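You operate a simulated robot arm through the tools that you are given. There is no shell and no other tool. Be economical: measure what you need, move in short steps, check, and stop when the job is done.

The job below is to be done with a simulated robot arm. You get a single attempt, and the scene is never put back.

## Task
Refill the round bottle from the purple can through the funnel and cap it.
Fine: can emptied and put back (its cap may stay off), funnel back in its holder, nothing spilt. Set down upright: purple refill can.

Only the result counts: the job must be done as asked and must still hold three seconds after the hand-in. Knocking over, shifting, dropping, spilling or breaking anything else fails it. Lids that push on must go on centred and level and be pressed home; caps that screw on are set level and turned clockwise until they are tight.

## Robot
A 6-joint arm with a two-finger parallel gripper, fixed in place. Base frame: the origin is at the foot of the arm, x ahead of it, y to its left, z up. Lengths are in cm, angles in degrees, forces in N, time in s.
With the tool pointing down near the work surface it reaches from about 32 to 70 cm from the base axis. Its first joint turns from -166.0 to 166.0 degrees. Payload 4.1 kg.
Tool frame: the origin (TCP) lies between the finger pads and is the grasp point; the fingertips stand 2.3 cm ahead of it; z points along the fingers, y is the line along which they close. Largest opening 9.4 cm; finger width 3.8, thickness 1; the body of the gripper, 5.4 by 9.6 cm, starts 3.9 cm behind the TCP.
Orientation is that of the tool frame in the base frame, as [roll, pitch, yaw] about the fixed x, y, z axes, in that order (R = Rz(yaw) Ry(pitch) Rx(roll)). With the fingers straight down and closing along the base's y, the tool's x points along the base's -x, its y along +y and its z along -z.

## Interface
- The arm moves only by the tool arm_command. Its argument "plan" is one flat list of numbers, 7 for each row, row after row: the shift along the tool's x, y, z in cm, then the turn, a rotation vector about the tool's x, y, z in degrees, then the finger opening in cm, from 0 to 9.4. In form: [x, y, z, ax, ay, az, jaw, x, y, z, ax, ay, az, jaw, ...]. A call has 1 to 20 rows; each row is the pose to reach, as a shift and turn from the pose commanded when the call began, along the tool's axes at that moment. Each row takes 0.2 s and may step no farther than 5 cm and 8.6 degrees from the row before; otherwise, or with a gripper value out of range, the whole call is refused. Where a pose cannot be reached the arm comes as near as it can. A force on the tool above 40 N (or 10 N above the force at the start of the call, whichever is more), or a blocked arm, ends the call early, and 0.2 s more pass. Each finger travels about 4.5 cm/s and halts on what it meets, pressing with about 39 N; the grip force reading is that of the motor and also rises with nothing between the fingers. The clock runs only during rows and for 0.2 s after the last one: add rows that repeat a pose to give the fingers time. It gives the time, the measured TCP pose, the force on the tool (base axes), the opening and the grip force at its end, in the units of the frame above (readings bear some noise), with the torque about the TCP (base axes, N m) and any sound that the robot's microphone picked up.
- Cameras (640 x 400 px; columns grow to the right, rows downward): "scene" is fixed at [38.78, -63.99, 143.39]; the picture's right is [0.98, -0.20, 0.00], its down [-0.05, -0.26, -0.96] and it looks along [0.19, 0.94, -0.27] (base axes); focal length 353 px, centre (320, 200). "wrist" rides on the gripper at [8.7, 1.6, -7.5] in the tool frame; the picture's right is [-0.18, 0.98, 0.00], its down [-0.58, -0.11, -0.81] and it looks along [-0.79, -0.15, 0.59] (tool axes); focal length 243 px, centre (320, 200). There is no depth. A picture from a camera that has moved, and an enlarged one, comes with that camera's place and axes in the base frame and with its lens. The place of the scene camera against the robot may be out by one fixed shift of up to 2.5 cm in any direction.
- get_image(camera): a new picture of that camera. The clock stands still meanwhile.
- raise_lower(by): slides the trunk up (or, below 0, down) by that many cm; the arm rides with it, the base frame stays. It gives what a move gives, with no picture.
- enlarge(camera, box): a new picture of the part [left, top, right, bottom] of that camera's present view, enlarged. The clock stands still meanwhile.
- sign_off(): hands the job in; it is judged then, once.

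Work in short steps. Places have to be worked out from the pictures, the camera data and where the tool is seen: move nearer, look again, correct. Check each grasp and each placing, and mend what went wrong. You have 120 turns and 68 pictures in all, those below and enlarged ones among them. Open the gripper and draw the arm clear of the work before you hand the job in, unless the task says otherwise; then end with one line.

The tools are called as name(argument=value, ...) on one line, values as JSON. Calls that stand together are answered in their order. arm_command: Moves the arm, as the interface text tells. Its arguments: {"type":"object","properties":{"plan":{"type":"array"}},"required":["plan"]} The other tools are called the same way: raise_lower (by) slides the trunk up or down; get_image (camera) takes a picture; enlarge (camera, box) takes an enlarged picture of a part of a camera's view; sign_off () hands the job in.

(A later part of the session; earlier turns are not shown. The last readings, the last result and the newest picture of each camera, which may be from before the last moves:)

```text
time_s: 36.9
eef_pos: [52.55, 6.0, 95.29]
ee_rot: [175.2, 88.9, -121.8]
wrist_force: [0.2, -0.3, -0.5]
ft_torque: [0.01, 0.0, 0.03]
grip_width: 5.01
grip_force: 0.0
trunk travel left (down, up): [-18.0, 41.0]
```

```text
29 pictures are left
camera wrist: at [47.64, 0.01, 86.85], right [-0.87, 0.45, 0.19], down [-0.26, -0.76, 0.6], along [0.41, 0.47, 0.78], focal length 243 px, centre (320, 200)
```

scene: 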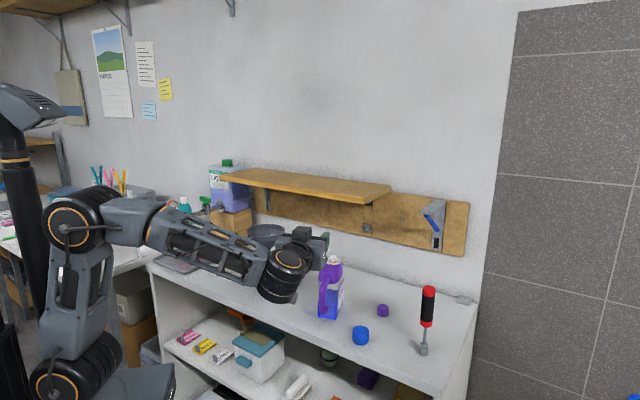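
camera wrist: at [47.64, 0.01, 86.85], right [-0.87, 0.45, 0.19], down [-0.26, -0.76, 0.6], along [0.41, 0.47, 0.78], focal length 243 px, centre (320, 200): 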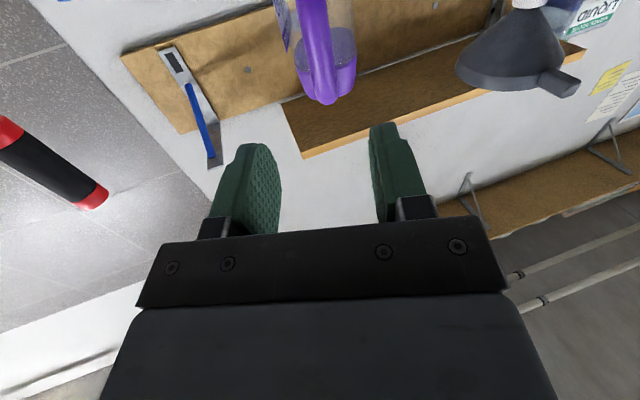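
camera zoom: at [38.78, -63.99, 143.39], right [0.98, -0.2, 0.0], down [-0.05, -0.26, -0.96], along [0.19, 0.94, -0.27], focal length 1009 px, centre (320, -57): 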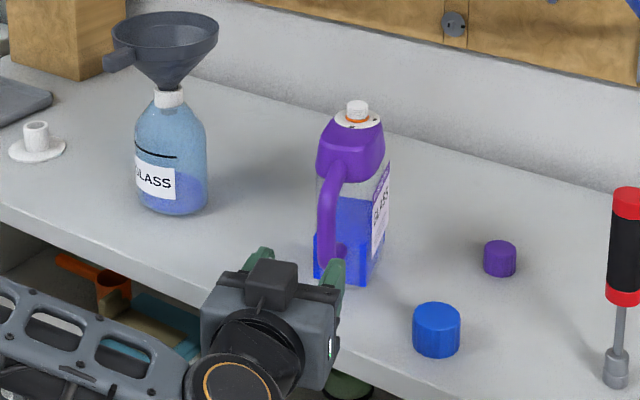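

The handle bar is nearly on the tool axis and about 9.8 cm ahead. I'll advance 6 cm and check.

arm_command(plan=[0, -0.1, 2, 0, 0, 0, 5, 0, -0.1, 4, 0, 0, 0, 5, 0, -0.1, 6, 0, 0, 0, 5, 0, -0.1, 6, 0, 0, 0, 5])

get_image(camera="wrist")

enlarge(camera="scene", box=[270, 240, 390, 350])

```text
time_s: 37.9
eef_pos: [55.17, 11.29, 95.17]
ee_rot: [176.6, 88.9, -120.3]
wrist_force: [0.0, 0.0, 0.4]
ft_torque: [-0.02, 0.0, -0.02]
grip_width: 5.0
grip_force: 0.1
trunk travel left (down, up): [-18.0, 41.0]
```

```text
28 pictures are left
camera wrist: at [50.39, 5.27, 86.65], right [-0.87, 0.45, 0.19], down [-0.26, -0.76, 0.6], along [0.41, 0.47, 0.78], focal length 243 px, centre (320, 200)
```

wrist: 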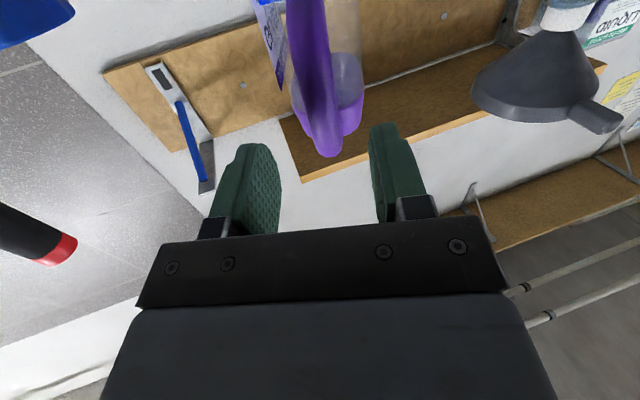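

```text
3.64 times, centred on (330, 295) of scene
camera zoom: at [38.78, -63.99, 143.39], right [0.98, -0.2, 0.0], down [-0.05, -0.26, -0.96], along [0.19, 0.94, -0.27], focal length 1284 px, centre (284, -146)
```

zoom: 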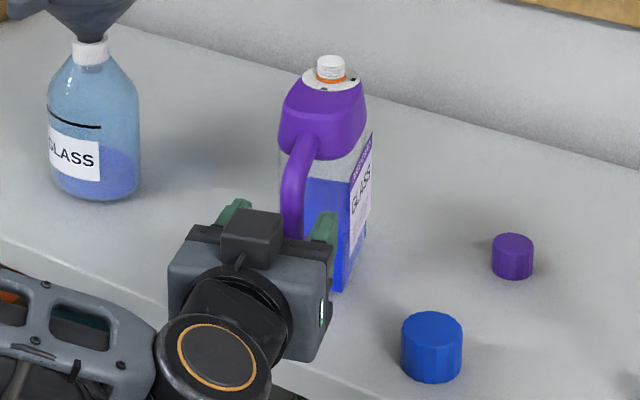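

The bar lies between the fingers, with about 3.8 cm still to go. I'll advance 3.7 cm and close.

arm_command(plan=[0, 0.05, 1.3, 0, 0, 0, 5, 0, 0.05, 2.6, 0, 0, 0, 5, 0, 0.05, 3.7, 0, 0, 0, 5, 0, 0.05, 3.7, 0, 0, 0, 4, 0, 0.05, 3.7, 0, 0, 0, 3.2, 0, 0.05, 3.7, 0, 0, 0, 2.6, 0, 0.05, 3.7, 0, 0, 0, 2.6])

get_image(camera="wrist")

```text
time_s: 39.5
eef_pos: [56.97, 14.7, 95.08]
ee_rot: [175.3, 88.9, -121.7]
wrist_force: [-0.4, -0.3, 0.3]
ft_torque: [-0.03, 0.04, -0.01]
grip_width: 2.59
grip_force: 0.1
trunk travel left (down, up): [-18.0, 41.0]
```

```text
26 pictures are left
camera wrist: at [52.13, 8.75, 86.66], right [-0.87, 0.45, 0.19], down [-0.26, -0.76, 0.6], along [0.41, 0.47, 0.78], focal length 243 px, centre (320, 200)
```

wrist: 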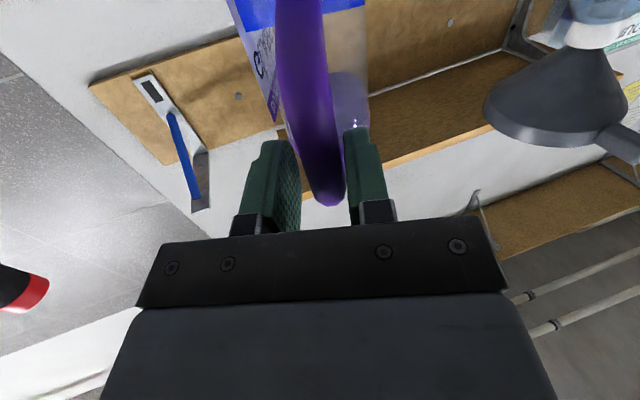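

The bar is between the pads, with the handle's top bend just above the TCP. I'll lower 0.8 cm (tool +x) and close firmly.

arm_command(plan=[0.4, 0, 0, 0, 0, 0, 2.6, 0.8, 0, 0, 0, 0, 0, 2.6, 0.8, 0, 0, 0, 0, 0, 1.5, 0.8, 0, 0, 0, 0, 0, 0, 0.8, 0, 0, 0, 0, 0, 0, 0.8, 0, 0, 0, 0, 0, 0])

```text
time_s: 40.9
eef_pos: [57.1, 14.64, 94.36]
ee_rot: [175.8, 88.9, -121.4]
wrist_force: [0.2, 0.0, 1.3]
ft_torque: [0.03, -0.16, 0.01]
grip_width: 1.77
grip_force: 39.2
trunk travel left (down, up): [-18.0, 41.0]
```

The bar is held at 1.77 cm. I'll lift slowly by 1.5 cm and check how the can hangs.

arm_command(plan=[-0.3, 0, 0, 0, 0, 0, 0, -0.6, 0, 0, 0, 0, 0, 0, -0.9, 0, 0, 0, 0, 0, 0, -1.2, 0, 0, 0, 0, 0, 0, -1.5, 0, 0, 0, 0, 0, 0, -1.5, 0, 0, 0, 0, 0, 0])

enlarge(camera="scene", box=[270, 240, 390, 350])

```text
time_s: 42.3
eef_pos: [57.02, 14.61, 95.75]
ee_rot: [175.0, 88.9, -122.0]
wrist_force: [-0.2, 0.2, -3.8]
ft_torque: [-0.26, 0.18, -0.01]
grip_width: 1.74
grip_force: 39.1
trunk travel left (down, up): [-18.0, 41.0]
```

```text
3.64 times, centred on (330, 295) of scene
camera zoom: at [38.78, -63.99, 143.39], right [0.98, -0.2, 0.0], down [-0.05, -0.26, -0.96], along [0.19, 0.94, -0.27], focal length 1284 px, centre (284, -146)
```

zoom: 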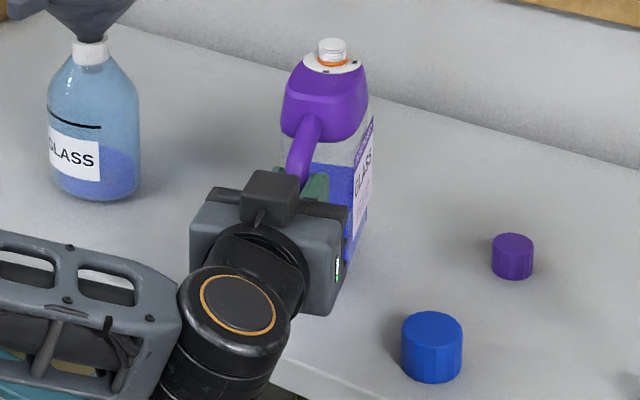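

The can is lifted at about 3.8 N and hangs stable. I'll raise the trunk 17 cm; the shelf edge is at u≈71, so the can clears it.

raise_lower(by=17)

arm_command(plan=[0, 0, 0, 0, 0, -6, 0, 0, 0, 0, 0, 0, -12, 0, 0, 0, 0, 0, 0, -18, 0, 0, 0, 0, 0, 0, -24, 0, 0, 0, 0, 0, 0, -30, 0, 0, 0, 0, 0, 0, -30, 0])

get_image(camera="scene")

```text
time_s: 44.2
eef_pos: [57.08, 14.75, 112.88]
ee_rot: [174.4, 88.9, -122.7]
wrist_force: [0.2, -0.2, -3.4]
ft_torque: [-0.3, 0.18, 0.02]
grip_width: 1.73
grip_force: 38.9
trunk travel left (down, up): [-35.0, 24.0]
```

```text
time_s: 45.6
eef_pos: [57.03, 14.77, 112.8]
ee_rot: [-92.2, 60.0, -28.8]
wrist_force: [0.6, -1.1, -3.6]
ft_torque: [-0.28, 0.14, -0.01]
grip_width: 1.76
grip_force: 38.7
trunk travel left (down, up): [-35.0, 24.0]
```

```text
24 pictures are left
```

scene: 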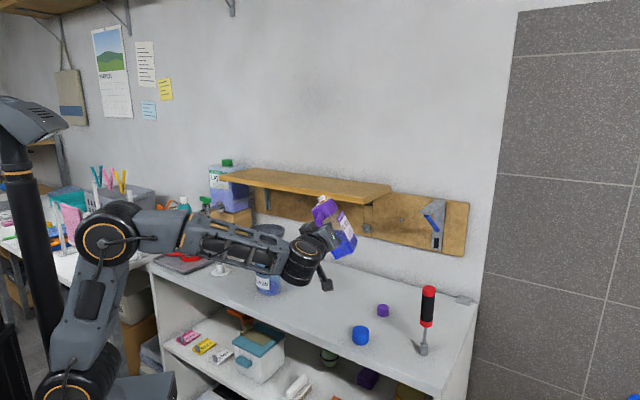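

The roll goes left as intended, with the camera swinging clear to the right. I'll roll another 30° to 60°, which is below the pouring angle, then travel to the funnel.

arm_command(plan=[0, 0, 0, 0, 0, -6, 0, 0, 0, 0, 0, 0, -12, 0, 0, 0, 0, 0, 0, -18, 0, 0, 0, 0, 0, 0, -24, 0, 0, 0, 0, 0, 0, -30, 0, 0, 0, 0, 0, 0, -30, 0])

arm_command(plan=[-1, 0.65, 0.3, 0, 0, 0, 0, -3, 1.9, 0.9, 0, 0, 0, 0, -5.2, 3.3, 1.5, 0, 0, 0, 0, -7.4, 4.8, 2.1, 0, 0, 0, 0, -9.6, 6.2, 2.8, 0, 0, 0, 0, -11.4, 7.3, 3.3, 0, 0, 0, 0, -11.4, 7.3, 3.3, 0, 0, 0, 0])

get_image(camera="scene")

```text
time_s: 47.0
eef_pos: [57.15, 14.74, 112.81]
ee_rot: [-91.3, 30.1, -27.8]
wrist_force: [0.7, 0.5, -2.9]
ft_torque: [-0.28, 0.15, 0.0]
grip_width: 1.72
grip_force: 39.2
trunk travel left (down, up): [-35.0, 24.0]
```

```text
time_s: 48.6
eef_pos: [46.46, 22.91, 115.53]
ee_rot: [-91.6, 30.3, -27.9]
wrist_force: [0.1, 0.3, -3.5]
ft_torque: [-0.28, 0.15, -0.03]
grip_width: 1.75
grip_force: 39.1
out of reach, approached as far as the arm can: row 2, 3, 4, 5, 6, 7
trunk travel left (down, up): [-35.0, 24.0]
```

```text
23 pictures are left
```

scene: 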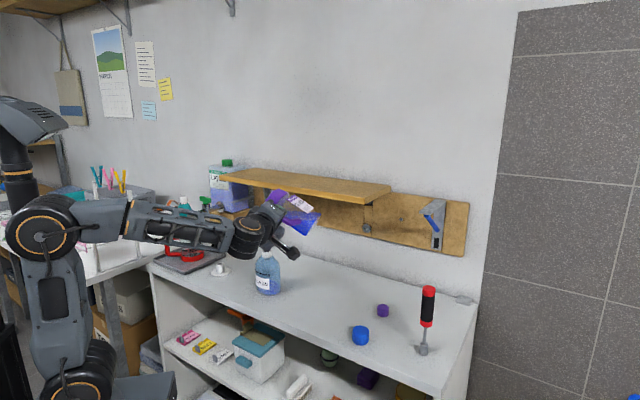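

The arm can't quite fold that close at this trunk height, so it stopped about 3 cm high. I'll go up a little in the arm, then lower the trunk so the shoulder sits lower and the reach opens up.

arm_command(plan=[-1, -1.7, 0, 0, 0, 0, 0, -2.2, -3.8, 0, 0, 0, 0, 0, -3.5, -6, 0, 0, 0, 0, 0, -3.5, -6, 0, 0, 0, 0, 0])

```text
time_s: 49.6
eef_pos: [46.74, 23.03, 122.55]
ee_rot: [-91.2, 30.0, -27.7]
wrist_force: [0.1, -0.6, -2.6]
ft_torque: [-0.23, 0.1, 0.05]
grip_width: 1.73
grip_force: 38.6
trunk travel left (down, up): [-35.0, 24.0]
```

The arm is free again, so I'll finish the sideways move at this height.

arm_command(plan=[-1.6, 0.9, 0.7, 0, 0, 0, 0, -3.16, 1.83, 1.36, 0, 0, 0, 0, -3.16, 1.83, 1.36, 0, 0, 0, 0])

raise_lower(by=-8)

enlarge(camera="scene", box=[215, 165, 345, 275])

```text
time_s: 50.4
eef_pos: [43.97, 26.18, 122.52]
ee_rot: [-91.2, 30.1, -27.7]
wrist_force: [-0.4, -0.4, -2.9]
ft_torque: [-0.27, 0.14, 0.02]
grip_width: 1.75
grip_force: 39.0
trunk travel left (down, up): [-35.0, 24.0]
```

```text
time_s: 51.6
eef_pos: [44.03, 26.13, 114.55]
ee_rot: [-91.2, 30.0, -27.6]
wrist_force: [0.7, -1.3, -3.6]
ft_torque: [-0.27, 0.1, 0.03]
grip_width: 1.75
grip_force: 39.2
trunk travel left (down, up): [-27.0, 32.0]
```

```text
3.64 times, centred on (280, 220) of scene
camera zoom: at [38.78, -63.99, 143.39], right [0.98, -0.2, 0.0], down [-0.05, -0.26, -0.96], along [0.19, 0.94, -0.27], focal length 1284 px, centre (466, 127)
```

zoom: 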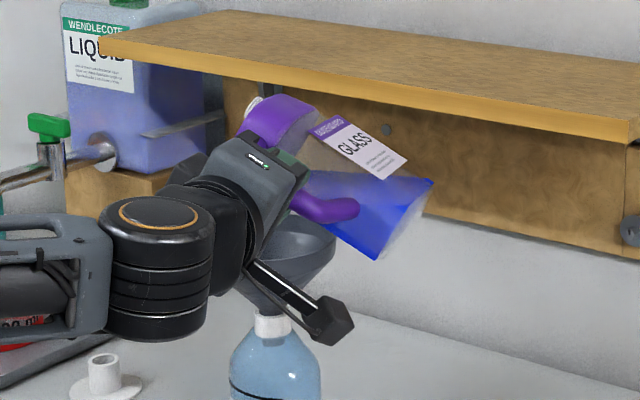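

The predicted mouth position matches the scene view, directly over the funnel centre. I'll lower 2.5 cm and roll slowly to about 85°, then hold.

raise_lower(by=-2.5)

arm_command(plan=[0, 0, 0, 0, 0, -3, 0, 0, 0, 0, 0, 0, -6, 0, 0, 0, 0, 0, 0, -9, 0, 0, 0, 0, 0, 0, -12, 0, 0, 0, 0, 0, 0, -15, 0, 0, 0, 0, 0, 0, -17, 0, 0, 0, 0, 0, 0, -19, 0, 0, 0, 0, 0, 0, -21, 0, 0, 0, 0, 0, 0, -23, 0, 0, 0, 0, 0, 0, -25, 0, 0, 0, 0, 0, 0, -25, 0, 0, 0, 0, 0, 0, -25, 0, 0, 0, 0, 0, 0, -25, 0])

enlarge(camera="scene", box=[215, 180, 345, 305])

```text
time_s: 52.3
eef_pos: [44.07, 26.16, 111.88]
ee_rot: [-91.1, 30.1, -27.6]
wrist_force: [0.6, -0.7, -3.8]
ft_torque: [-0.31, 0.16, -0.04]
grip_width: 1.76
grip_force: 38.7
trunk travel left (down, up): [-24.5, 34.5]
```

```text
time_s: 55.1
eef_pos: [43.79, 26.29, 116.26]
ee_rot: [-91.5, 5.3, -27.3]
wrist_force: [0.7, 0.2, -1.2]
ft_torque: [-0.15, 0.04, -0.01]
grip_width: 1.77
grip_force: 38.7
out of reach, approached as far as the arm can: row 5, 6, 7, 8, 9, 10, 11, 12, 13
trunk travel left (down, up): [-24.5, 34.5]
```

```text
3.20 times, centred on (280, 242) of scene
camera zoom: at [38.78, -63.99, 143.39], right [0.98, -0.2, 0.0], down [-0.05, -0.26, -0.96], along [0.19, 0.94, -0.27], focal length 1130 px, centre (448, 64)
```

zoom: 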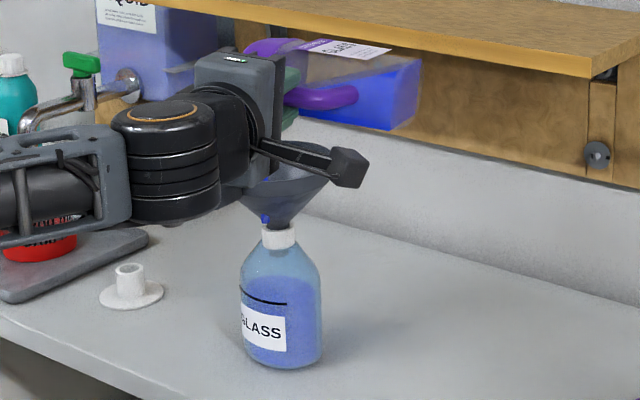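

Pouring has started: the can's weight is down to about 1.2 N and the bottle level has risen. I see a small blue spot near the spout, so I'll zoom in on it.

enlarge(camera="scene", box=[250, 215, 300, 300])

```text
4.71 times, centred on (275, 258) of scene
camera zoom: at [38.78, -63.99, 143.39], right [0.98, -0.2, 0.0], down [-0.05, -0.26, -0.96], along [0.19, 0.94, -0.27], focal length 1661 px, centre (532, -71)
```

zoom: 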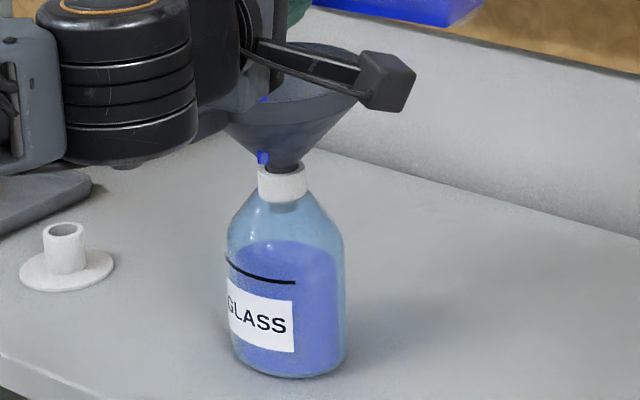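

I'll let a little time pass without moving and see whether that blue spot moves.

arm_command(plan=[0, 0, 0, 0, 0, 0, 0])

enlarge(camera="scene", box=[245, 205, 305, 305])

```text
time_s: 55.5
eef_pos: [43.79, 26.32, 116.4]
ee_rot: [-91.6, 5.3, -27.1]
wrist_force: [-0.2, 1.0, -1.2]
ft_torque: [-0.14, 0.07, -0.01]
grip_width: 1.76
grip_force: 39.5
trunk travel left (down, up): [-24.5, 34.5]
```

```text
4.00 times, centred on (275, 255) of scene
camera zoom: at [38.78, -63.99, 143.39], right [0.98, -0.2, 0.0], down [-0.05, -0.26, -0.96], along [0.19, 0.94, -0.27], focal length 1412 px, centre (500, -20)
```

zoom: 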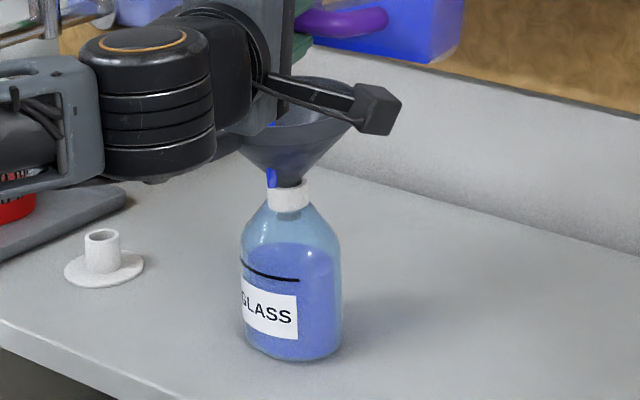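

The blue marks form a fixed vertical line, which is the drawn stream poking visually through the cone about 1.6 cm off the axis. It lands inside the funnel. I'll continue rolling slowly toward 120°.

arm_command(plan=[0, 0, 0, 0, 0, -2, 0, 0, 0, 0, 0, 0, -4, 0, 0, 0, 0, 0, 0, -6, 0, 0, 0, 0, 0, 0, -8, 0, 0, 0, 0, 0, 0, -10, 0, 0, 0, 0, 0, 0, -12, 0, 0, 0, 0, 0, 0, -14, 0, 0, 0, 0, 0, 0, -16, 0, 0, 0, 0, 0, 0, -18, 0, 0, 0, 0, 0, 0, -20, 0, 0, 0, 0, 0, 0, -20, 0, 0, 0, 0, 0, 0, -20, 0])

```text
time_s: 58.1
eef_pos: [43.19, 28.74, 123.63]
ee_rot: [-91.5, -14.7, -26.9]
wrist_force: [0.0, 0.6, -1.1]
ft_torque: [-0.14, 0.08, -0.01]
grip_width: 1.74
grip_force: 39.7
out of reach, approached as far as the arm can: row 1, 2, 3, 4, 5, 6, 7, 8, 9, 10, 11, 12
trunk travel left (down, up): [-24.5, 34.5]
```

The weight is steady at 1.1 N, so the can may be empty, but the arm drifted up to z 123 as the roll neared its limit. I'll look before doing more.

enlarge(camera="scene", box=[205, 165, 345, 305])

```text
2.86 times, centred on (275, 235) of scene
camera zoom: at [38.78, -63.99, 143.39], right [0.98, -0.2, 0.0], down [-0.05, -0.26, -0.96], along [0.19, 0.94, -0.27], focal length 1009 px, centre (449, 100)
```

zoom: 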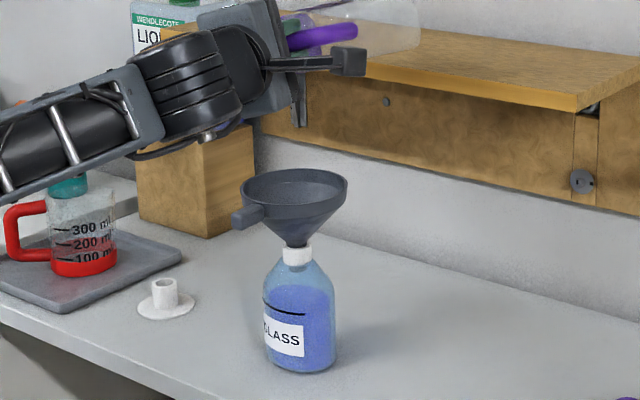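

The bench is clean and the stream has stopped. I'll check the can for any leftover.

enlarge(camera="scene", box=[255, 155, 320, 200])

```text
8.89 times, centred on (288, 178) of scene
camera zoom: at [38.78, -63.99, 143.39], right [0.98, -0.2, 0.0], down [-0.05, -0.26, -0.96], along [0.19, 0.94, -0.27], focal length 3138 px, centre (609, 400)
```

zoom: 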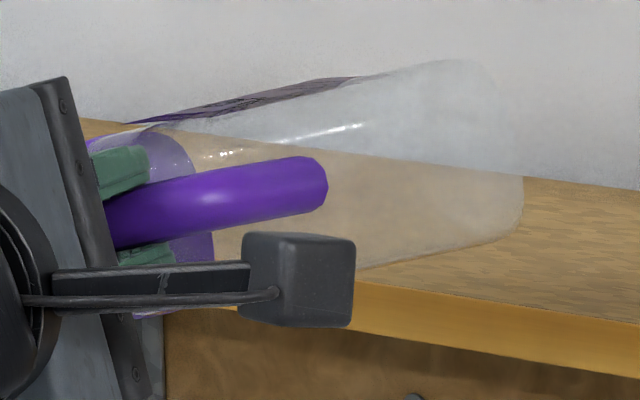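

The can is empty. I'll unroll in place, which is well above the funnel.

arm_command(plan=[0, 0, 0, 0, 0, 8, 0, 0, 0, 0, 0, 0, 16, 0, 0, 0, 0, 0, 0, 24, 0, 0, 0, 0, 0, 0, 32, 0, 0, 0, 0, 0, 0, 40, 0, 0, 0, 0, 0, 0, 48, 0, 0, 0, 0, 0, 0, 56, 0, 0, 0, 0, 0, 0, 64, 0, 0, 0, 0, 0, 0, 72, 0, 0, 0, 0, 0, 0, 80, 0, 0, 0, 0, 0, 0, 88, 0, 0, 0, 0, 0, 0, 96, 0, 0, 0, 0, 0, 0, 104, 0, 0, 0, 0, 0, 0, 105, 0, 0, 0, 0, 0, 0, 105, 0])

```text
time_s: 61.3
eef_pos: [43.42, 28.4, 123.93]
ee_rot: [171.2, 88.9, -125.9]
wrist_force: [0.1, 0.7, -1.2]
ft_torque: [-0.16, 0.05, 0.01]
grip_width: 1.74
grip_force: 38.6
trunk travel left (down, up): [-24.5, 34.5]
```

Unrolled cleanly. Now I'll carry the can back to a point above its original spot.

arm_command(plan=[0, -1.5, -0.5, 0, 0, 0, 0, 0, -4.3, -1.4, 0, 0, 0, 0, 0, -7.1, -2.3, 0, 0, 0, 0, 0, -9.9, -3.2, 0, 0, 0, 0, 0, -12.7, -4.1, 0, 0, 0, 0, 0, -15.5, -5, 0, 0, 0, 0, 0, -17.5, -5.8, 0, 0, 0, 0, 0, -18.4, -6.06, 0, 0, 0, 0, 0, -18.4, -6.06, 0, 0, 0, 0])

```text
time_s: 63.3
eef_pos: [56.92, 14.89, 123.95]
ee_rot: [174.2, 88.9, -122.9]
wrist_force: [0.4, 0.7, -1.4]
ft_torque: [-0.14, 0.03, 0.02]
grip_width: 1.73
grip_force: 39.2
trunk travel left (down, up): [-24.5, 34.5]
```

Lowering next: trunk −6.5 to restore the grasp height setting, then the arm down to about 3 cm above the bench contact.

raise_lower(by=-6.5)

arm_command(plan=[2, -0.05, -0.2, 0, 0, 0, 0, 4.5, -0.1, -0.2, 0, 0, 0, 0, 7, -0.2, -0.2, 0, 0, 0, 0, 9.5, -0.2, -0.2, 0, 0, 0, 0, 12, -0.2, -0.2, 0, 0, 0, 0, 14.5, -0.2, -0.2, 0, 0, 0, 0, 17, -0.2, -0.2, 0, 0, 0, 0, 19, -0.2, -0.2, 0, 0, 0, 0, 20, -0.2, -0.2, 0, 0, 0, 0, 20, -0.2, -0.2, 0, 0, 0, 0])

enlarge(camera="scene", box=[270, 240, 390, 350])

```text
time_s: 64.3
eef_pos: [56.76, 14.81, 117.54]
ee_rot: [175.0, 88.9, -122.0]
wrist_force: [0.3, -0.4, -1.7]
ft_torque: [-0.11, 0.03, 0.01]
grip_width: 1.76
grip_force: 39.1
trunk travel left (down, up): [-18.0, 41.0]
```

```text
time_s: 66.5
eef_pos: [56.67, 14.18, 97.22]
ee_rot: [175.3, 88.9, -121.8]
wrist_force: [-0.9, -0.6, -2.1]
ft_torque: [-0.14, 0.06, 0.03]
grip_width: 1.75
grip_force: 39.1
trunk travel left (down, up): [-18.0, 41.0]
```

```text
3.64 times, centred on (330, 295) of scene
camera zoom: at [38.78, -63.99, 143.39], right [0.98, -0.2, 0.0], down [-0.05, -0.26, -0.96], along [0.19, 0.94, -0.27], focal length 1284 px, centre (284, -146)
```

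zoom: 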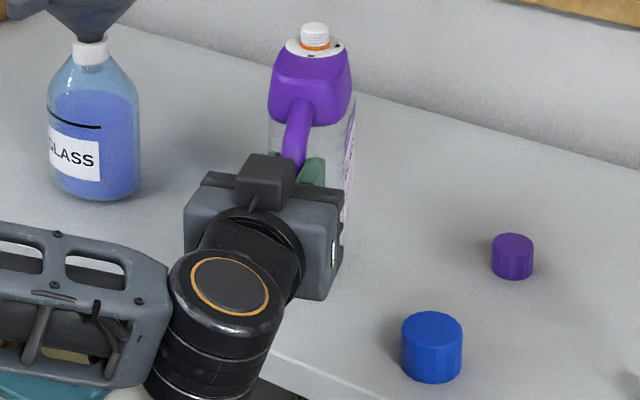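

The can is upright and empty, but it has yawed a few degrees about the bar. I'll turn it back about 6°, re-centre over the original spot, and lower to just above the bench.

arm_command(plan=[0.5, -0.05, 0.2, 2, 0, 0, 0, 1, -0.1, 0.4, 4, 0, 0, 0, 1.5, -0.18, 0.54, 6, 0, 0, 0, 2, -0.18, 0.54, 6, 0, 0, 0, 2.2, -0.18, 0.54, 6, 0, 0, 0, 2.2, -0.18, 0.54, 6, 0, 0, 0])

enlarge(camera="scene", box=[270, 240, 390, 350])

```text
time_s: 67.9
eef_pos: [57.09, 14.44, 95.24]
ee_rot: [-178.4, 89.0, -121.4]
wrist_force: [-0.1, -0.3, -1.4]
ft_torque: [-0.1, 0.05, -0.04]
grip_width: 1.74
grip_force: 39.2
trunk travel left (down, up): [-18.0, 41.0]
```

```text
3.64 times, centred on (330, 295) of scene
camera zoom: at [38.78, -63.99, 143.39], right [0.98, -0.2, 0.0], down [-0.05, -0.26, -0.96], along [0.19, 0.94, -0.27], focal length 1284 px, centre (284, -146)
```

zoom: 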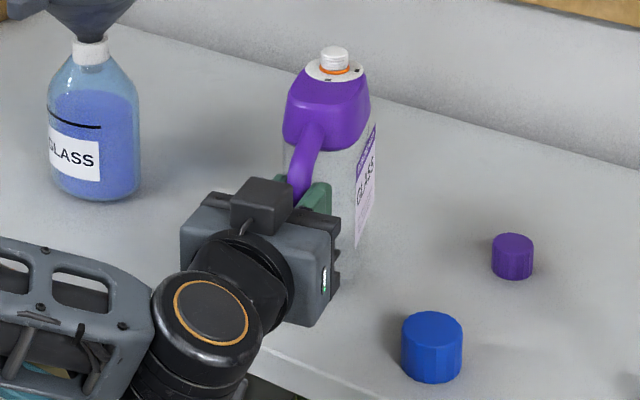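

The pose now matches the original. I'll creep down until the bench takes the weight.

arm_command(plan=[0.2, 0, 0, 0, 0, 0, 0, 0.4, 0, 0, 0, 0, 0, 0, 0.6, 0, 0, 0, 0, 0, 0, 0.7, 0, 0, 0, 0, 0, 0, 0.7, 0, 0, 0, 0, 0, 0])

```text
time_s: 69.1
eef_pos: [57.12, 14.53, 94.6]
ee_rot: [179.9, 88.9, -123.2]
wrist_force: [-0.7, -0.4, -1.3]
ft_torque: [-0.14, 0.06, 0.04]
grip_width: 1.74
grip_force: 39.2
trunk travel left (down, up): [-18.0, 41.0]
```

arm_command(plan=[0.1, 0, 0, 0, 0, 0, 0, 0.2, 0, 0, 0, 0, 0, 0, 0.3, 0, 0, 0, 0, 0, 0, 0.3, 0, 0, 0, 0, 0, 0])

```text
time_s: 70.1
eef_pos: [57.08, 14.49, 94.45]
ee_rot: [-175.5, 89.0, -118.4]
wrist_force: [0.4, -0.9, 7.4]
ft_torque: [0.95, -0.35, -0.13]
grip_width: 1.74
grip_force: 38.7
trunk travel left (down, up): [-18.0, 41.0]
```

The far bottom edge has touched (7 N). I'll ease back slightly and open the fingers slowly so the can settles.

arm_command(plan=[-0.1, 0, 0, 0, 0, 0, 0, -0.1, 0, 0, 0, 0, 0, 1.7, -0.1, 0, 0, 0, 0, 0, 2.0, -0.1, 0, 0, 0, 0, 0, 2.5, -0.1, 0, 0, 0, 0, 0, 3.2, -0.1, 0, 0, 0, 0, 0, 4, -0.1, 0, 0, 0, 0, 0, 4, -0.1, 0, 0, 0, 0, 0, 4])

get_image(camera="wrist")

enlarge(camera="scene", box=[270, 240, 390, 350])

```text
time_s: 71.9
eef_pos: [57.12, 14.52, 94.35]
ee_rot: [-178.8, 88.9, -121.8]
wrist_force: [-0.3, 0.3, -1.0]
ft_torque: [0.02, 0.04, 0.03]
grip_width: 4.03
grip_force: 0.2
trunk travel left (down, up): [-18.0, 41.0]
```

```text
14 pictures are left
camera wrist: at [51.63, 9.12, 85.9], right [-0.82, 0.54, 0.18], down [-0.34, -0.73, 0.6], along [0.45, 0.43, 0.78], focal length 243 px, centre (320, 200)
```

wrist: 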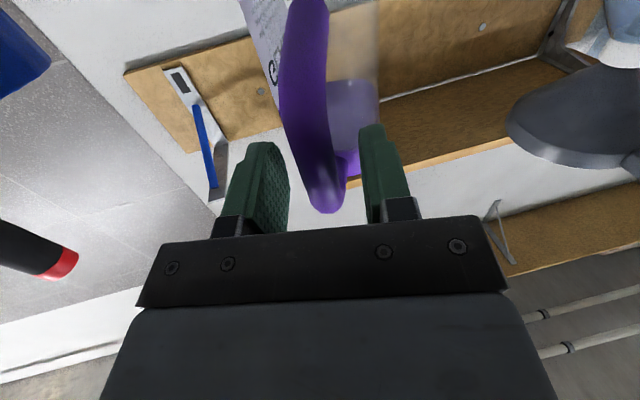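

```text
3.64 times, centred on (330, 295) of scene
camera zoom: at [38.78, -63.99, 143.39], right [0.98, -0.2, 0.0], down [-0.05, -0.26, -0.96], along [0.19, 0.94, -0.27], focal length 1284 px, centre (284, -146)
```

zoom: 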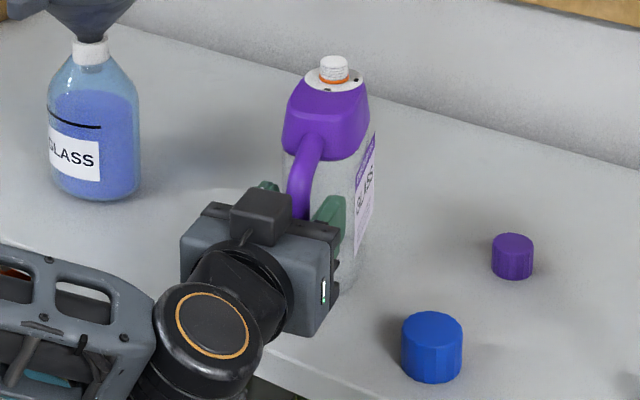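

The can stands upright on its original spot. I'll back straight out and raise the trunk.

arm_command(plan=[0, 0, -2, 0, 0, 0, 4, 0, 0, -4, 0, 0, 0, 4, 0, 0, -6.5, 0, 0, 0, 4, 0, 0, -9, 0, 0, 0, 4, 0, 0, -11, 0, 0, 0, 4, 0, 0, -11, 0, 0, 0, 4])

raise_lower(by=19.5)

arm_command(plan=[0, 0, 0, 0, 8.5, 0, 4, 0, 0, 0, 0, 17, 0, 4, 0, 0, 0, 0, 25.5, 0, 4, 0, 0, 0, 0, 34, 0, 4, 0, 0, 0, 0, 42.5, 0, 4, 0, 0, 0, 0, 51, 0, 4, 0, 0, 0, 0, 59.5, 0, 4, 0, 0, 0, 0, 68, 0, 4, 0, 0, 0, 0, 76.5, 0, 4, 0, 0, 0, 0, 85, 0, 4, 0, 0, 0, 0, 89, 0, 4, 0, 0, 0, 0, 89, 0, 4])

```text
time_s: 73.3
eef_pos: [51.05, 5.38, 94.61]
ee_rot: [-179.0, 88.9, -122.0]
wrist_force: [-0.2, 0.6, -0.2]
ft_torque: [-0.02, 0.01, -0.04]
grip_width: 4.01
grip_force: 0.1
trunk travel left (down, up): [-18.0, 41.0]
```

```text
time_s: 75.5
eef_pos: [51.08, 5.4, 114.24]
ee_rot: [-178.9, 88.9, -121.9]
wrist_force: [0.0, -0.4, -0.5]
ft_torque: [-0.01, 0.05, 0.04]
grip_width: 3.99
grip_force: 0.0
trunk travel left (down, up): [-37.5, 21.5]
```

```text
time_s: 78.0
eef_pos: [51.21, 5.49, 114.19]
ee_rot: [-180.0, -0.1, -123.1]
wrist_force: [0.3, -0.2, -0.5]
ft_torque: [0.04, 0.02, -0.01]
grip_width: 4.02
grip_force: 0.1
trunk travel left (down, up): [-37.5, 21.5]
```

I'm clear of the can with the tool pointing down. I'll move back above the funnel handle at the release pose, yaw −133.6.

arm_command(plan=[-1.6, 2.5, 0, 0, 0, 1, 4, -3.8, 5.9, 0, 0, 0, 2.5, 4, -6, 9.3, 0, 0, 0, 4, 4, -8.2, 12.7, 0, 0, 0, 5.5, 4, -10.4, 16.1, 0, 0, 0, 7, 4, -12.6, 19.5, 0.5, 0, 0, 8.5, 4, -14.8, 22.9, 1, 0, 0, 9.5, 4, -16.6, 25.6, 2, 0, 0, 10.5, 4, -16.6, 25.6, 2, 0, 0, 10.5, 4])

get_image(camera="wrist")

```text
time_s: 80.0
eef_pos: [38.68, 33.14, 111.73]
ee_rot: [-180.0, -0.1, -133.6]
wrist_force: [0.0, 0.0, -0.4]
ft_torque: [0.01, -0.02, 0.01]
grip_width: 3.99
grip_force: 0.0
trunk travel left (down, up): [-37.5, 21.5]
```

```text
12 pictures are left
camera wrist: at [31.56, 27.92, 119.21], right [-0.59, 0.81, 0.0], down [0.48, 0.35, 0.81], along [0.65, 0.47, -0.59], focal length 243 px, centre (320, 200)
```

wrist: 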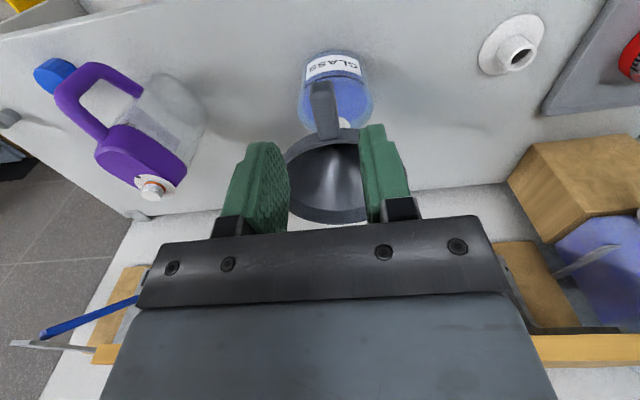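

The handle appears in the same place between the fingers as at the first grip. I'll descend to z≈103.85 and close.

arm_command(plan=[-0.2, 0.05, 2, 0, 0, 0, 4, -0.25, 0.05, 4.5, 0, 0, 0, 4, -0.25, 0.05, 6.5, 0, 0, 0, 4, -0.25, 0.05, 7.9, 0, 0, 0, 4, -0.25, 0.05, 7.9, 0, 0, 0, 3, -0.25, 0.05, 7.9, 0, 0, 0, 2, -0.25, 0.05, 7.9, 0, 0, 0, 1.5, -0.25, 0.05, 7.9, 0, 0, 0, 0, -0.25, 0.05, 7.9, 0, 0, 0, 0])

```text
time_s: 82.0
eef_pos: [38.83, 33.3, 103.97]
ee_rot: [180.0, -0.1, -133.6]
wrist_force: [-0.6, 0.7, -0.8]
ft_torque: [-0.01, 0.1, 0.04]
grip_width: 1.52
grip_force: 38.9
trunk travel left (down, up): [-37.5, 21.5]
```

Gripped at 1.52 cm with no load. I'll lift the funnel slowly out of the neck.

arm_command(plan=[0, 0, -0.2, 0, 0, 0, 0, 0, 0, -0.4, 0, 0, 0, 0, 0, 0, -0.7, 0, 0, 0, 0, 0, 0, -1, 0, 0, 0, 0, 0, 0, -1.4, 0, 0, 0, 0, 0, 0, -1.8, 0, 0, 0, 0, 0, 0, -2.2, 0, 0, 0, 0, 0, 0, -2.7, 0, 0, 0, 0, 0, 0, -3.2, 0, 0, 0, 0, 0, 0, -3.7, 0, 0, 0, 0, 0, 0, -4.3, 0, 0, 0, 0, 0, 0, -5, 0, 0, 0, 0, 0, 0, -6, 0, 0, 0, 0, 0, 0, -7, 0, 0, 0, 0, 0, 0, -7.3, 0, 0, 0, 0])

enlarge(camera="scene", box=[200, 190, 330, 300])

```text
time_s: 85.2
eef_pos: [39.05, 33.39, 111.35]
ee_rot: [180.0, -0.1, -133.7]
wrist_force: [-0.3, -0.1, -0.1]
ft_torque: [-0.03, 0.03, 0.0]
grip_width: 1.51
grip_force: 39.1
trunk travel left (down, up): [-37.5, 21.5]
```

```text
3.64 times, centred on (265, 245) of scene
camera zoom: at [38.78, -63.99, 143.39], right [0.98, -0.2, 0.0], down [-0.05, -0.26, -0.96], along [0.19, 0.94, -0.27], focal length 1284 px, centre (520, 36)
```

zoom: 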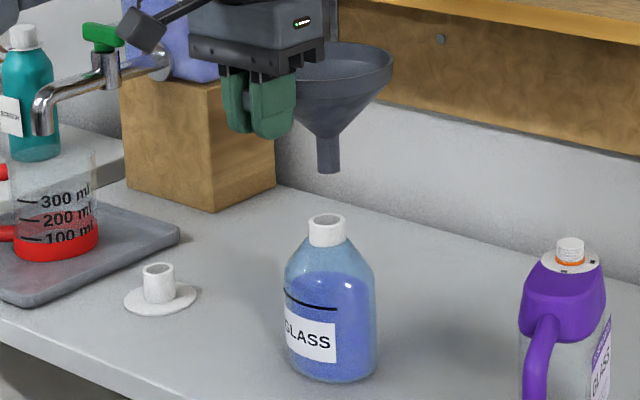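

The funnel is out of the neck, level and not dripping. I'll carry it back over its holder.

arm_command(plan=[0, 1.5, 0, 0, 0, 0, 0, -0.1, 4.5, 0, 0, 0, 0, 0, -0.15, 7.5, 0, 0, 0, 0, 0, -0.2, 10.5, 0, 0, 0, 0, 0, -0.3, 13.5, 0, 0, 0, 0, 0, -0.35, 16.5, 0, 0, 0, 0, 0, -0.4, 19.5, 0, 0, 0, 0, 0, -0.44, 21.8, 0, 0, 0, 0, 0, -0.44, 22.73, 0, 0, 0, 0, 0, -0.44, 22.73, 3, 0, 0, 0, 0, -0.44, 22.73, 6, 0, 0, 0, 0, -0.44, 22.73, 9, 0, 0, 0, 0, -0.44, 22.73, 11.5, 0, 0, 0, 0, -0.44, 22.73, 12.5, 0, 0, 0, 0, -0.44, 22.73, 12.5, 0, 0, 0, 0])

enlarge(camera="scene", box=[190, 225, 260, 285])

```text
time_s: 88.5
eef_pos: [22.83, 49.56, 99.06]
ee_rot: [179.9, -0.2, -133.5]
wrist_force: [1.2, -0.2, -0.2]
ft_torque: [0.01, 0.0, 0.02]
grip_width: 1.51
grip_force: 38.9
trunk travel left (down, up): [-37.5, 21.5]
```

```text
6.67 times, centred on (225, 255) of scene
camera zoom: at [38.78, -63.99, 143.39], right [0.98, -0.2, 0.0], down [-0.05, -0.26, -0.96], along [0.19, 0.94, -0.27], focal length 2353 px, centre (953, -167)
```

zoom: 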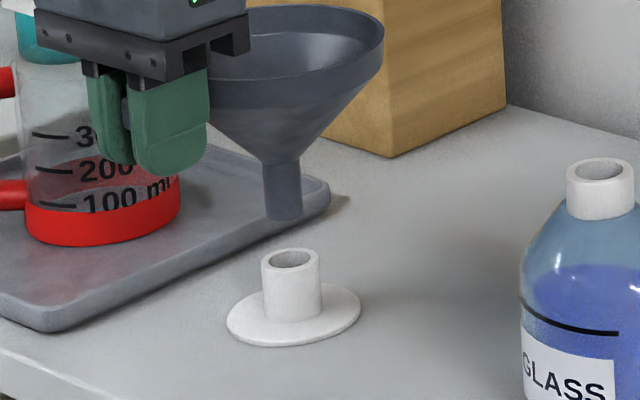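

The spout is about 0.18 cm left of the tube in this view and roughly 2.2 cm above it. I'll correct and lower until it's just inside.

arm_command(plan=[-0.1, -0.15, 0.5, 0, 0, 0, 0, -0.1, -0.15, 1.2, 0, 0, 0, 0, -0.1, -0.15, 1.8, 0, 0, 0, 0, -0.1, -0.15, 2.2, 0, 0, 0, 0, -0.1, -0.15, 2.6, 0, 0, 0, 0, -0.1, -0.15, 3, 0, 0, 0, 0])

enlarge(camera="scene", box=[200, 235, 250, 278])

```text
time_s: 89.8
eef_pos: [22.91, 49.37, 95.95]
ee_rot: [-180.0, -0.1, -133.5]
wrist_force: [0.6, -0.3, -0.4]
ft_torque: [-0.02, 0.02, -0.01]
grip_width: 1.52
grip_force: 39.1
trunk travel left (down, up): [-37.5, 21.5]
```

```text
9.30 times, centred on (225, 256) of scene
camera zoom: at [38.78, -63.99, 143.39], right [0.98, -0.2, 0.0], down [-0.05, -0.26, -0.96], along [0.19, 0.94, -0.27], focal length 3284 px, centre (1204, -326)
```

zoom: 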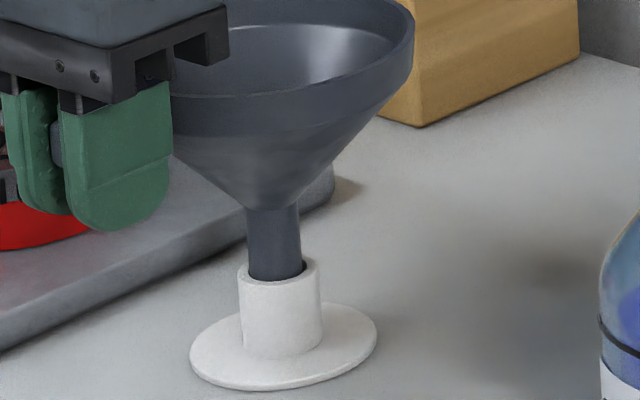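

The spout is in the tube. I'll lower the remaining 2 cm gently with a slight nudge to the right.

arm_command(plan=[-0.04, -0.08, 0.4, 0, 0, 0, 0, -0.04, -0.08, 0.8, 0, 0, 0, 0, -0.04, -0.08, 1.2, 0, 0, 0, 0, -0.04, -0.08, 1.6, 0, 0, 0, 0, -0.04, -0.08, 1.9, 0, 0, 0, 0])

```text
time_s: 91.0
eef_pos: [22.83, 49.39, 94.24]
ee_rot: [-179.9, -0.1, -133.5]
wrist_force: [-0.8, 0.1, -0.9]
ft_torque: [-0.02, 0.03, -0.03]
grip_width: 1.51
grip_force: 38.8
trunk travel left (down, up): [-37.5, 21.5]
```

arm_command(plan=[0, 0, 0.2, 0, 0, 0, 0, 0, 0, 0.35, 0, 0, 0, 0, 0, 0, 0.5, 0, 0, 0, 0])

```text
time_s: 91.8
eef_pos: [22.84, 49.29, 93.57]
ee_rot: [180.0, -0.1, -133.5]
wrist_force: [0.0, -0.5, -0.2]
ft_torque: [0.0, 0.02, 0.05]
grip_width: 1.52
grip_force: 38.5
trunk travel left (down, up): [-37.5, 21.5]
```

arm_command(plan=[0, 0, 0.12, 0, 0, 0, 0, 0, 0, 0.24, 0, 0, 0, 0])

```text
time_s: 92.5
eef_pos: [22.77, 49.27, 93.45]
ee_rot: [-180.0, -0.1, -133.5]
wrist_force: [-4.0, 4.0, 3.4]
ft_torque: [0.07, -0.05, 0.05]
grip_width: 1.51
grip_force: 39.3
trunk travel left (down, up): [-37.5, 21.5]
```

Seated: there is 3.4 N up and a small side load. I'll ease back slightly, open, and rise.

arm_command(plan=[0, 0.08, -0.06, 0, 0, 0, 0, 0, 0.08, -0.06, 0, 0, 0, 1.5, 0, 0.08, -0.06, 0, 0, 0, 2.2, 0, 0.08, -0.06, 0, 0, 0, 3.2, 0, 0.08, -0.06, 0, 0, 0, 4, 0, 0.08, -0.06, 0, 0, 0, 4, 0, 0.08, -2, 0, 0, 0, 4, 0, 0.08, -5, 0, 0, 0, 4, 0, 0.08, -9, 0, 0, 0, 4, 0, 0.08, -13, 0, 0, 0, 4, 0, 0.08, -17, 0, 0, 0, 4, 0, 0.08, -18, 0, 0, 0, 4])

```text
time_s: 95.0
eef_pos: [22.9, 49.37, 111.34]
ee_rot: [-180.0, -0.1, -133.5]
wrist_force: [-1.0, -0.5, 0.2]
ft_torque: [0.02, 0.0, -0.01]
grip_width: 4.0
grip_force: 0.2
trunk travel left (down, up): [-37.5, 21.5]
```

The funnel is released in its holder. Next is the blue cap at about (65.4, 9.0), so I'll travel there high with the jaw open and yawed to face it radially.

arm_command(plan=[0.2, -2.5, 0, 0, 0, 2, 5, 0.4, -6.5, 0, 0, 0, 4.5, 6, 0.6, -10.8, 0, 0, 0, 7.5, 7, 0.9, -15.1, 0, 0, 0, 10.5, 7, 1.1, -19.4, 0, 0, 0, 13.5, 7, 1.4, -23.7, 0, 0, 0, 16.5, 7, 1.6, -28, 0, 0, 0, 19.5, 7, 1.9, -32.3, 0, 0, 0, 22.5, 7, 2.1, -36.6, 0, 0, 0, 25.5, 7, 2.4, -40.9, 0, 0, 0, 28.5, 7, 2.6, -45.2, 0, 0, 0, 31.5, 7, 2.9, -49.5, 0, 0, 0, 34.5, 7, 3.1, -53.8, 0, 0, 0, 37, 7, 3.2, -56, 0, 0, 0, 38.5, 7, 3.2, -56, 0, 0, 0, 38.5, 7])

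raise_lower(by=-8)

get_image(camera="wrist")

```text
time_s: 98.2
eef_pos: [60.83, 8.29, 111.18]
ee_rot: [-180.0, -0.1, -172.1]
wrist_force: [0.1, -0.1, -0.7]
ft_torque: [-0.02, 0.07, -0.01]
grip_width: 7.03
grip_force: 0.1
out of reach, approached as far as the arm can: row 14, 15
trunk travel left (down, up): [-37.5, 21.5]
```

```text
time_s: 99.4
eef_pos: [60.81, 8.39, 103.18]
ee_rot: [-179.8, 0.0, -172.1]
wrist_force: [0.5, -0.7, -0.6]
ft_torque: [0.03, 0.03, -0.01]
grip_width: 7.01
grip_force: 0.3
trunk travel left (down, up): [-29.5, 29.5]
```

```text
8 pictures are left
camera wrist: at [52.1, 8.82, 110.69], right [0.05, 1.0, 0.0], down [0.59, -0.03, 0.81], along [0.81, -0.04, -0.59], focal length 243 px, centre (320, 200)
```

wrist: 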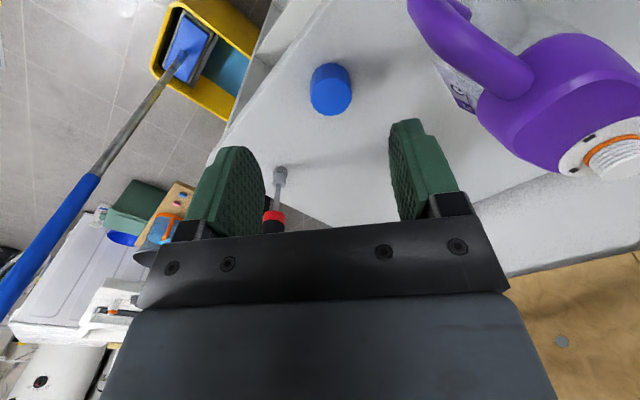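

The cap is at (65.4, 9.3), about 4.4 cm across. The arm was at its reach limit with the wrist too high above the shoulder, so I'll raise the trunk and bring the arm down instead.

raise_lower(by=16)

arm_command(plan=[0, 0, 4, 0, 0, 0, 7, 0, 0, 8, 0, 0, 0, 7, 0, 0, 12, 0, 0, 0, 7, -0.3, 0, 16, 0, 0, 0, 7, -2.2, 0.2, 19, 0, 0, 0, 7, -4.5, 0.4, 21, 0, 0, 0, 7, -4.65, 0.4, 23, 0, 0, 0, 7, -4.65, 0.4, 23, 0, 0, 0, 7])

```text
time_s: 101.2
eef_pos: [60.95, 8.39, 119.1]
ee_rot: [-179.9, 0.0, -172.0]
wrist_force: [-0.7, 0.1, 0.0]
ft_torque: [0.0, 0.0, -0.02]
grip_width: 6.99
grip_force: 0.1
trunk travel left (down, up): [-45.5, 13.5]
```

```text
time_s: 103.0
eef_pos: [65.4, 9.26, 96.05]
ee_rot: [-179.9, -0.1, -172.0]
wrist_force: [0.0, 0.0, 1.0]
ft_torque: [0.0, 0.02, 0.0]
grip_width: 6.99
grip_force: 0.0
trunk travel left (down, up): [-45.5, 13.5]
```

The reach is fine now and I'm at (65.4, 9.26, 96). I'll check the cap's centring between the fingers.

get_image(camera="wrist")

```text
7 pictures are left
camera wrist: at [56.67, 9.69, 103.51], right [0.05, 1.0, 0.0], down [0.59, -0.03, 0.81], along [0.81, -0.04, -0.59], focal length 243 px, centre (320, 200)
```

wrist: 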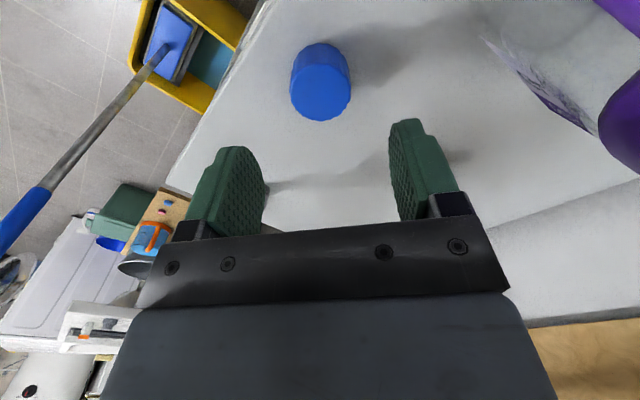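

The cap is centred below the TCP. I'll descend to z≈88.2 and close on it.

arm_command(plan=[0, 0, 2, 0, 0, 0, 7, 0, 0, 4, 0, 0, 0, 7, 0, 0, 6, 0, 0, 0, 7, 0, 0, 7.2, 0, 0, 0, 6.5, 0, 0, 7.8, 0, 0, 0, 6, 0, 0, 7.8, 0, 0, 0, 5, 0, 0, 7.8, 0, 0, 0, 4, 0, 0, 7.8, 0, 0, 0, 3, 0, 0, 7.8, 0, 0, 0, 2, 0, 0, 7.8, 0, 0, 0, 2])

```text
time_s: 105.2
eef_pos: [65.3, 9.28, 88.25]
ee_rot: [-179.9, 0.0, -172.1]
wrist_force: [0.4, -0.5, -0.3]
ft_torque: [0.03, -0.01, -0.01]
grip_width: 3.92
grip_force: 38.6
trunk travel left (down, up): [-45.5, 13.5]
```

The cap is held at 3.92 cm. I'll lift it, pull back toward the robot to stay clear of the can, and rise.

arm_command(plan=[0, 0, -1, 0, 0, 0, 2, 0, 0, -3, 0, 0, 0, 2, 0, 0, -6, 0, 0, 0, 2, 2, 0.3, -9, 0, 0, 0, 2, 5, 0.7, -12, 0, 0, 0, 2, 8, 1.1, -15, 0, 0, 0, 2, 11, 1.5, -18, 0, 0, 0, 2, 14, 1.9, -20, 0, 0, 0, 2, 14, 1.9, -20, 0, 0, 0, 2])

```text
time_s: 107.2
eef_pos: [51.56, 9.53, 108.45]
ee_rot: [-179.9, 0.0, -172.1]
wrist_force: [-0.6, 0.3, 0.6]
ft_torque: [-0.03, 0.0, 0.01]
grip_width: 3.93
grip_force: 39.0
trunk travel left (down, up): [-45.5, 13.5]
```

The cap is secure. I'll carry it over the bottle while turning the tool counter-clockwise, to leave room for the clockwise tightening.

arm_command(plan=[0.3, 2, 0, 0, 0, -7, 2, 0.6, 4.6, 0, 0, 0, -15, 2, 0.9, 7.2, 0, 0, 0, -23, 2, 1.2, 9.8, 0, 0, 0, -31, 2, 1.5, 12.5, 0, 0, 0, -39, 2, 1.8, 15.2, 0, 0, 0, -47, 2, 2.1, 18, 0, 0, 0, -55, 2, 2.4, 20.8, 0, 0, 0, -63, 2, 2.7, 23.5, 0, 0, 0, -71, 2, 3, 26, 0, 0, 0, -79, 2, 3.3, 28.3, 0, 0, 0, -87, 2, 3.59, 30.16, 0, 0, 0, -94, 2, 3.59, 30.16, 0, 0, 0, -94, 2])

enlarge(camera="scene", box=[220, 200, 310, 290])

```text
time_s: 110.0
eef_pos: [43.55, 38.73, 108.38]
ee_rot: [180.0, -0.1, -77.9]
wrist_force: [0.6, 0.1, 0.2]
ft_torque: [-0.03, 0.04, 0.04]
grip_width: 3.93
grip_force: 39.1
trunk travel left (down, up): [-45.5, 13.5]
```

```text
4.44 times, centred on (265, 245) of scene
camera zoom: at [38.78, -63.99, 143.39], right [0.98, -0.2, 0.0], down [-0.05, -0.26, -0.96], along [0.19, 0.94, -0.27], focal length 1569 px, centre (564, 0)
```

zoom: 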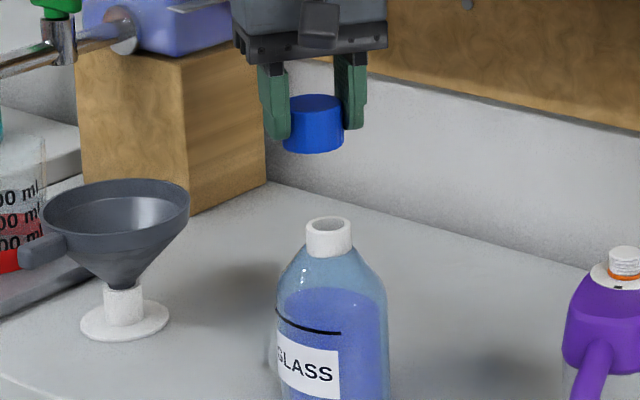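

In the scene view the neck is about 0.8 cm to the right of the cap axis. I'll use the wrist camera, now on the front side, to measure the other direction as well.

enlarge(camera="wrist", box=[240, 20, 400, 200])

```text
2.22 times, centred on (320, 110) of wrist
camera zoom: at [43.75, 29.94, 115.92], right [-1.0, -0.03, 0.0], down [-0.01, 0.59, 0.81], along [-0.02, 0.81, -0.59], focal length 539 px, centre (320, 400)
```

zoom: 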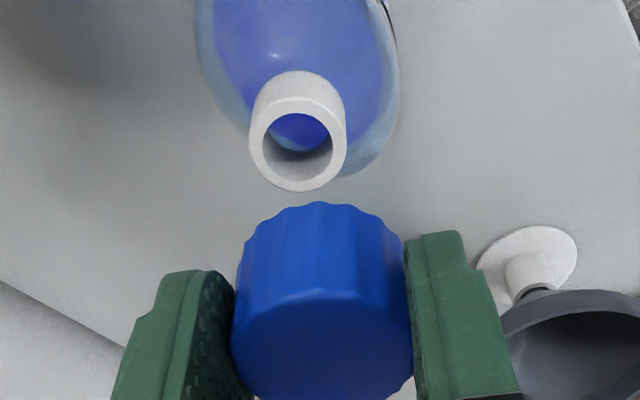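

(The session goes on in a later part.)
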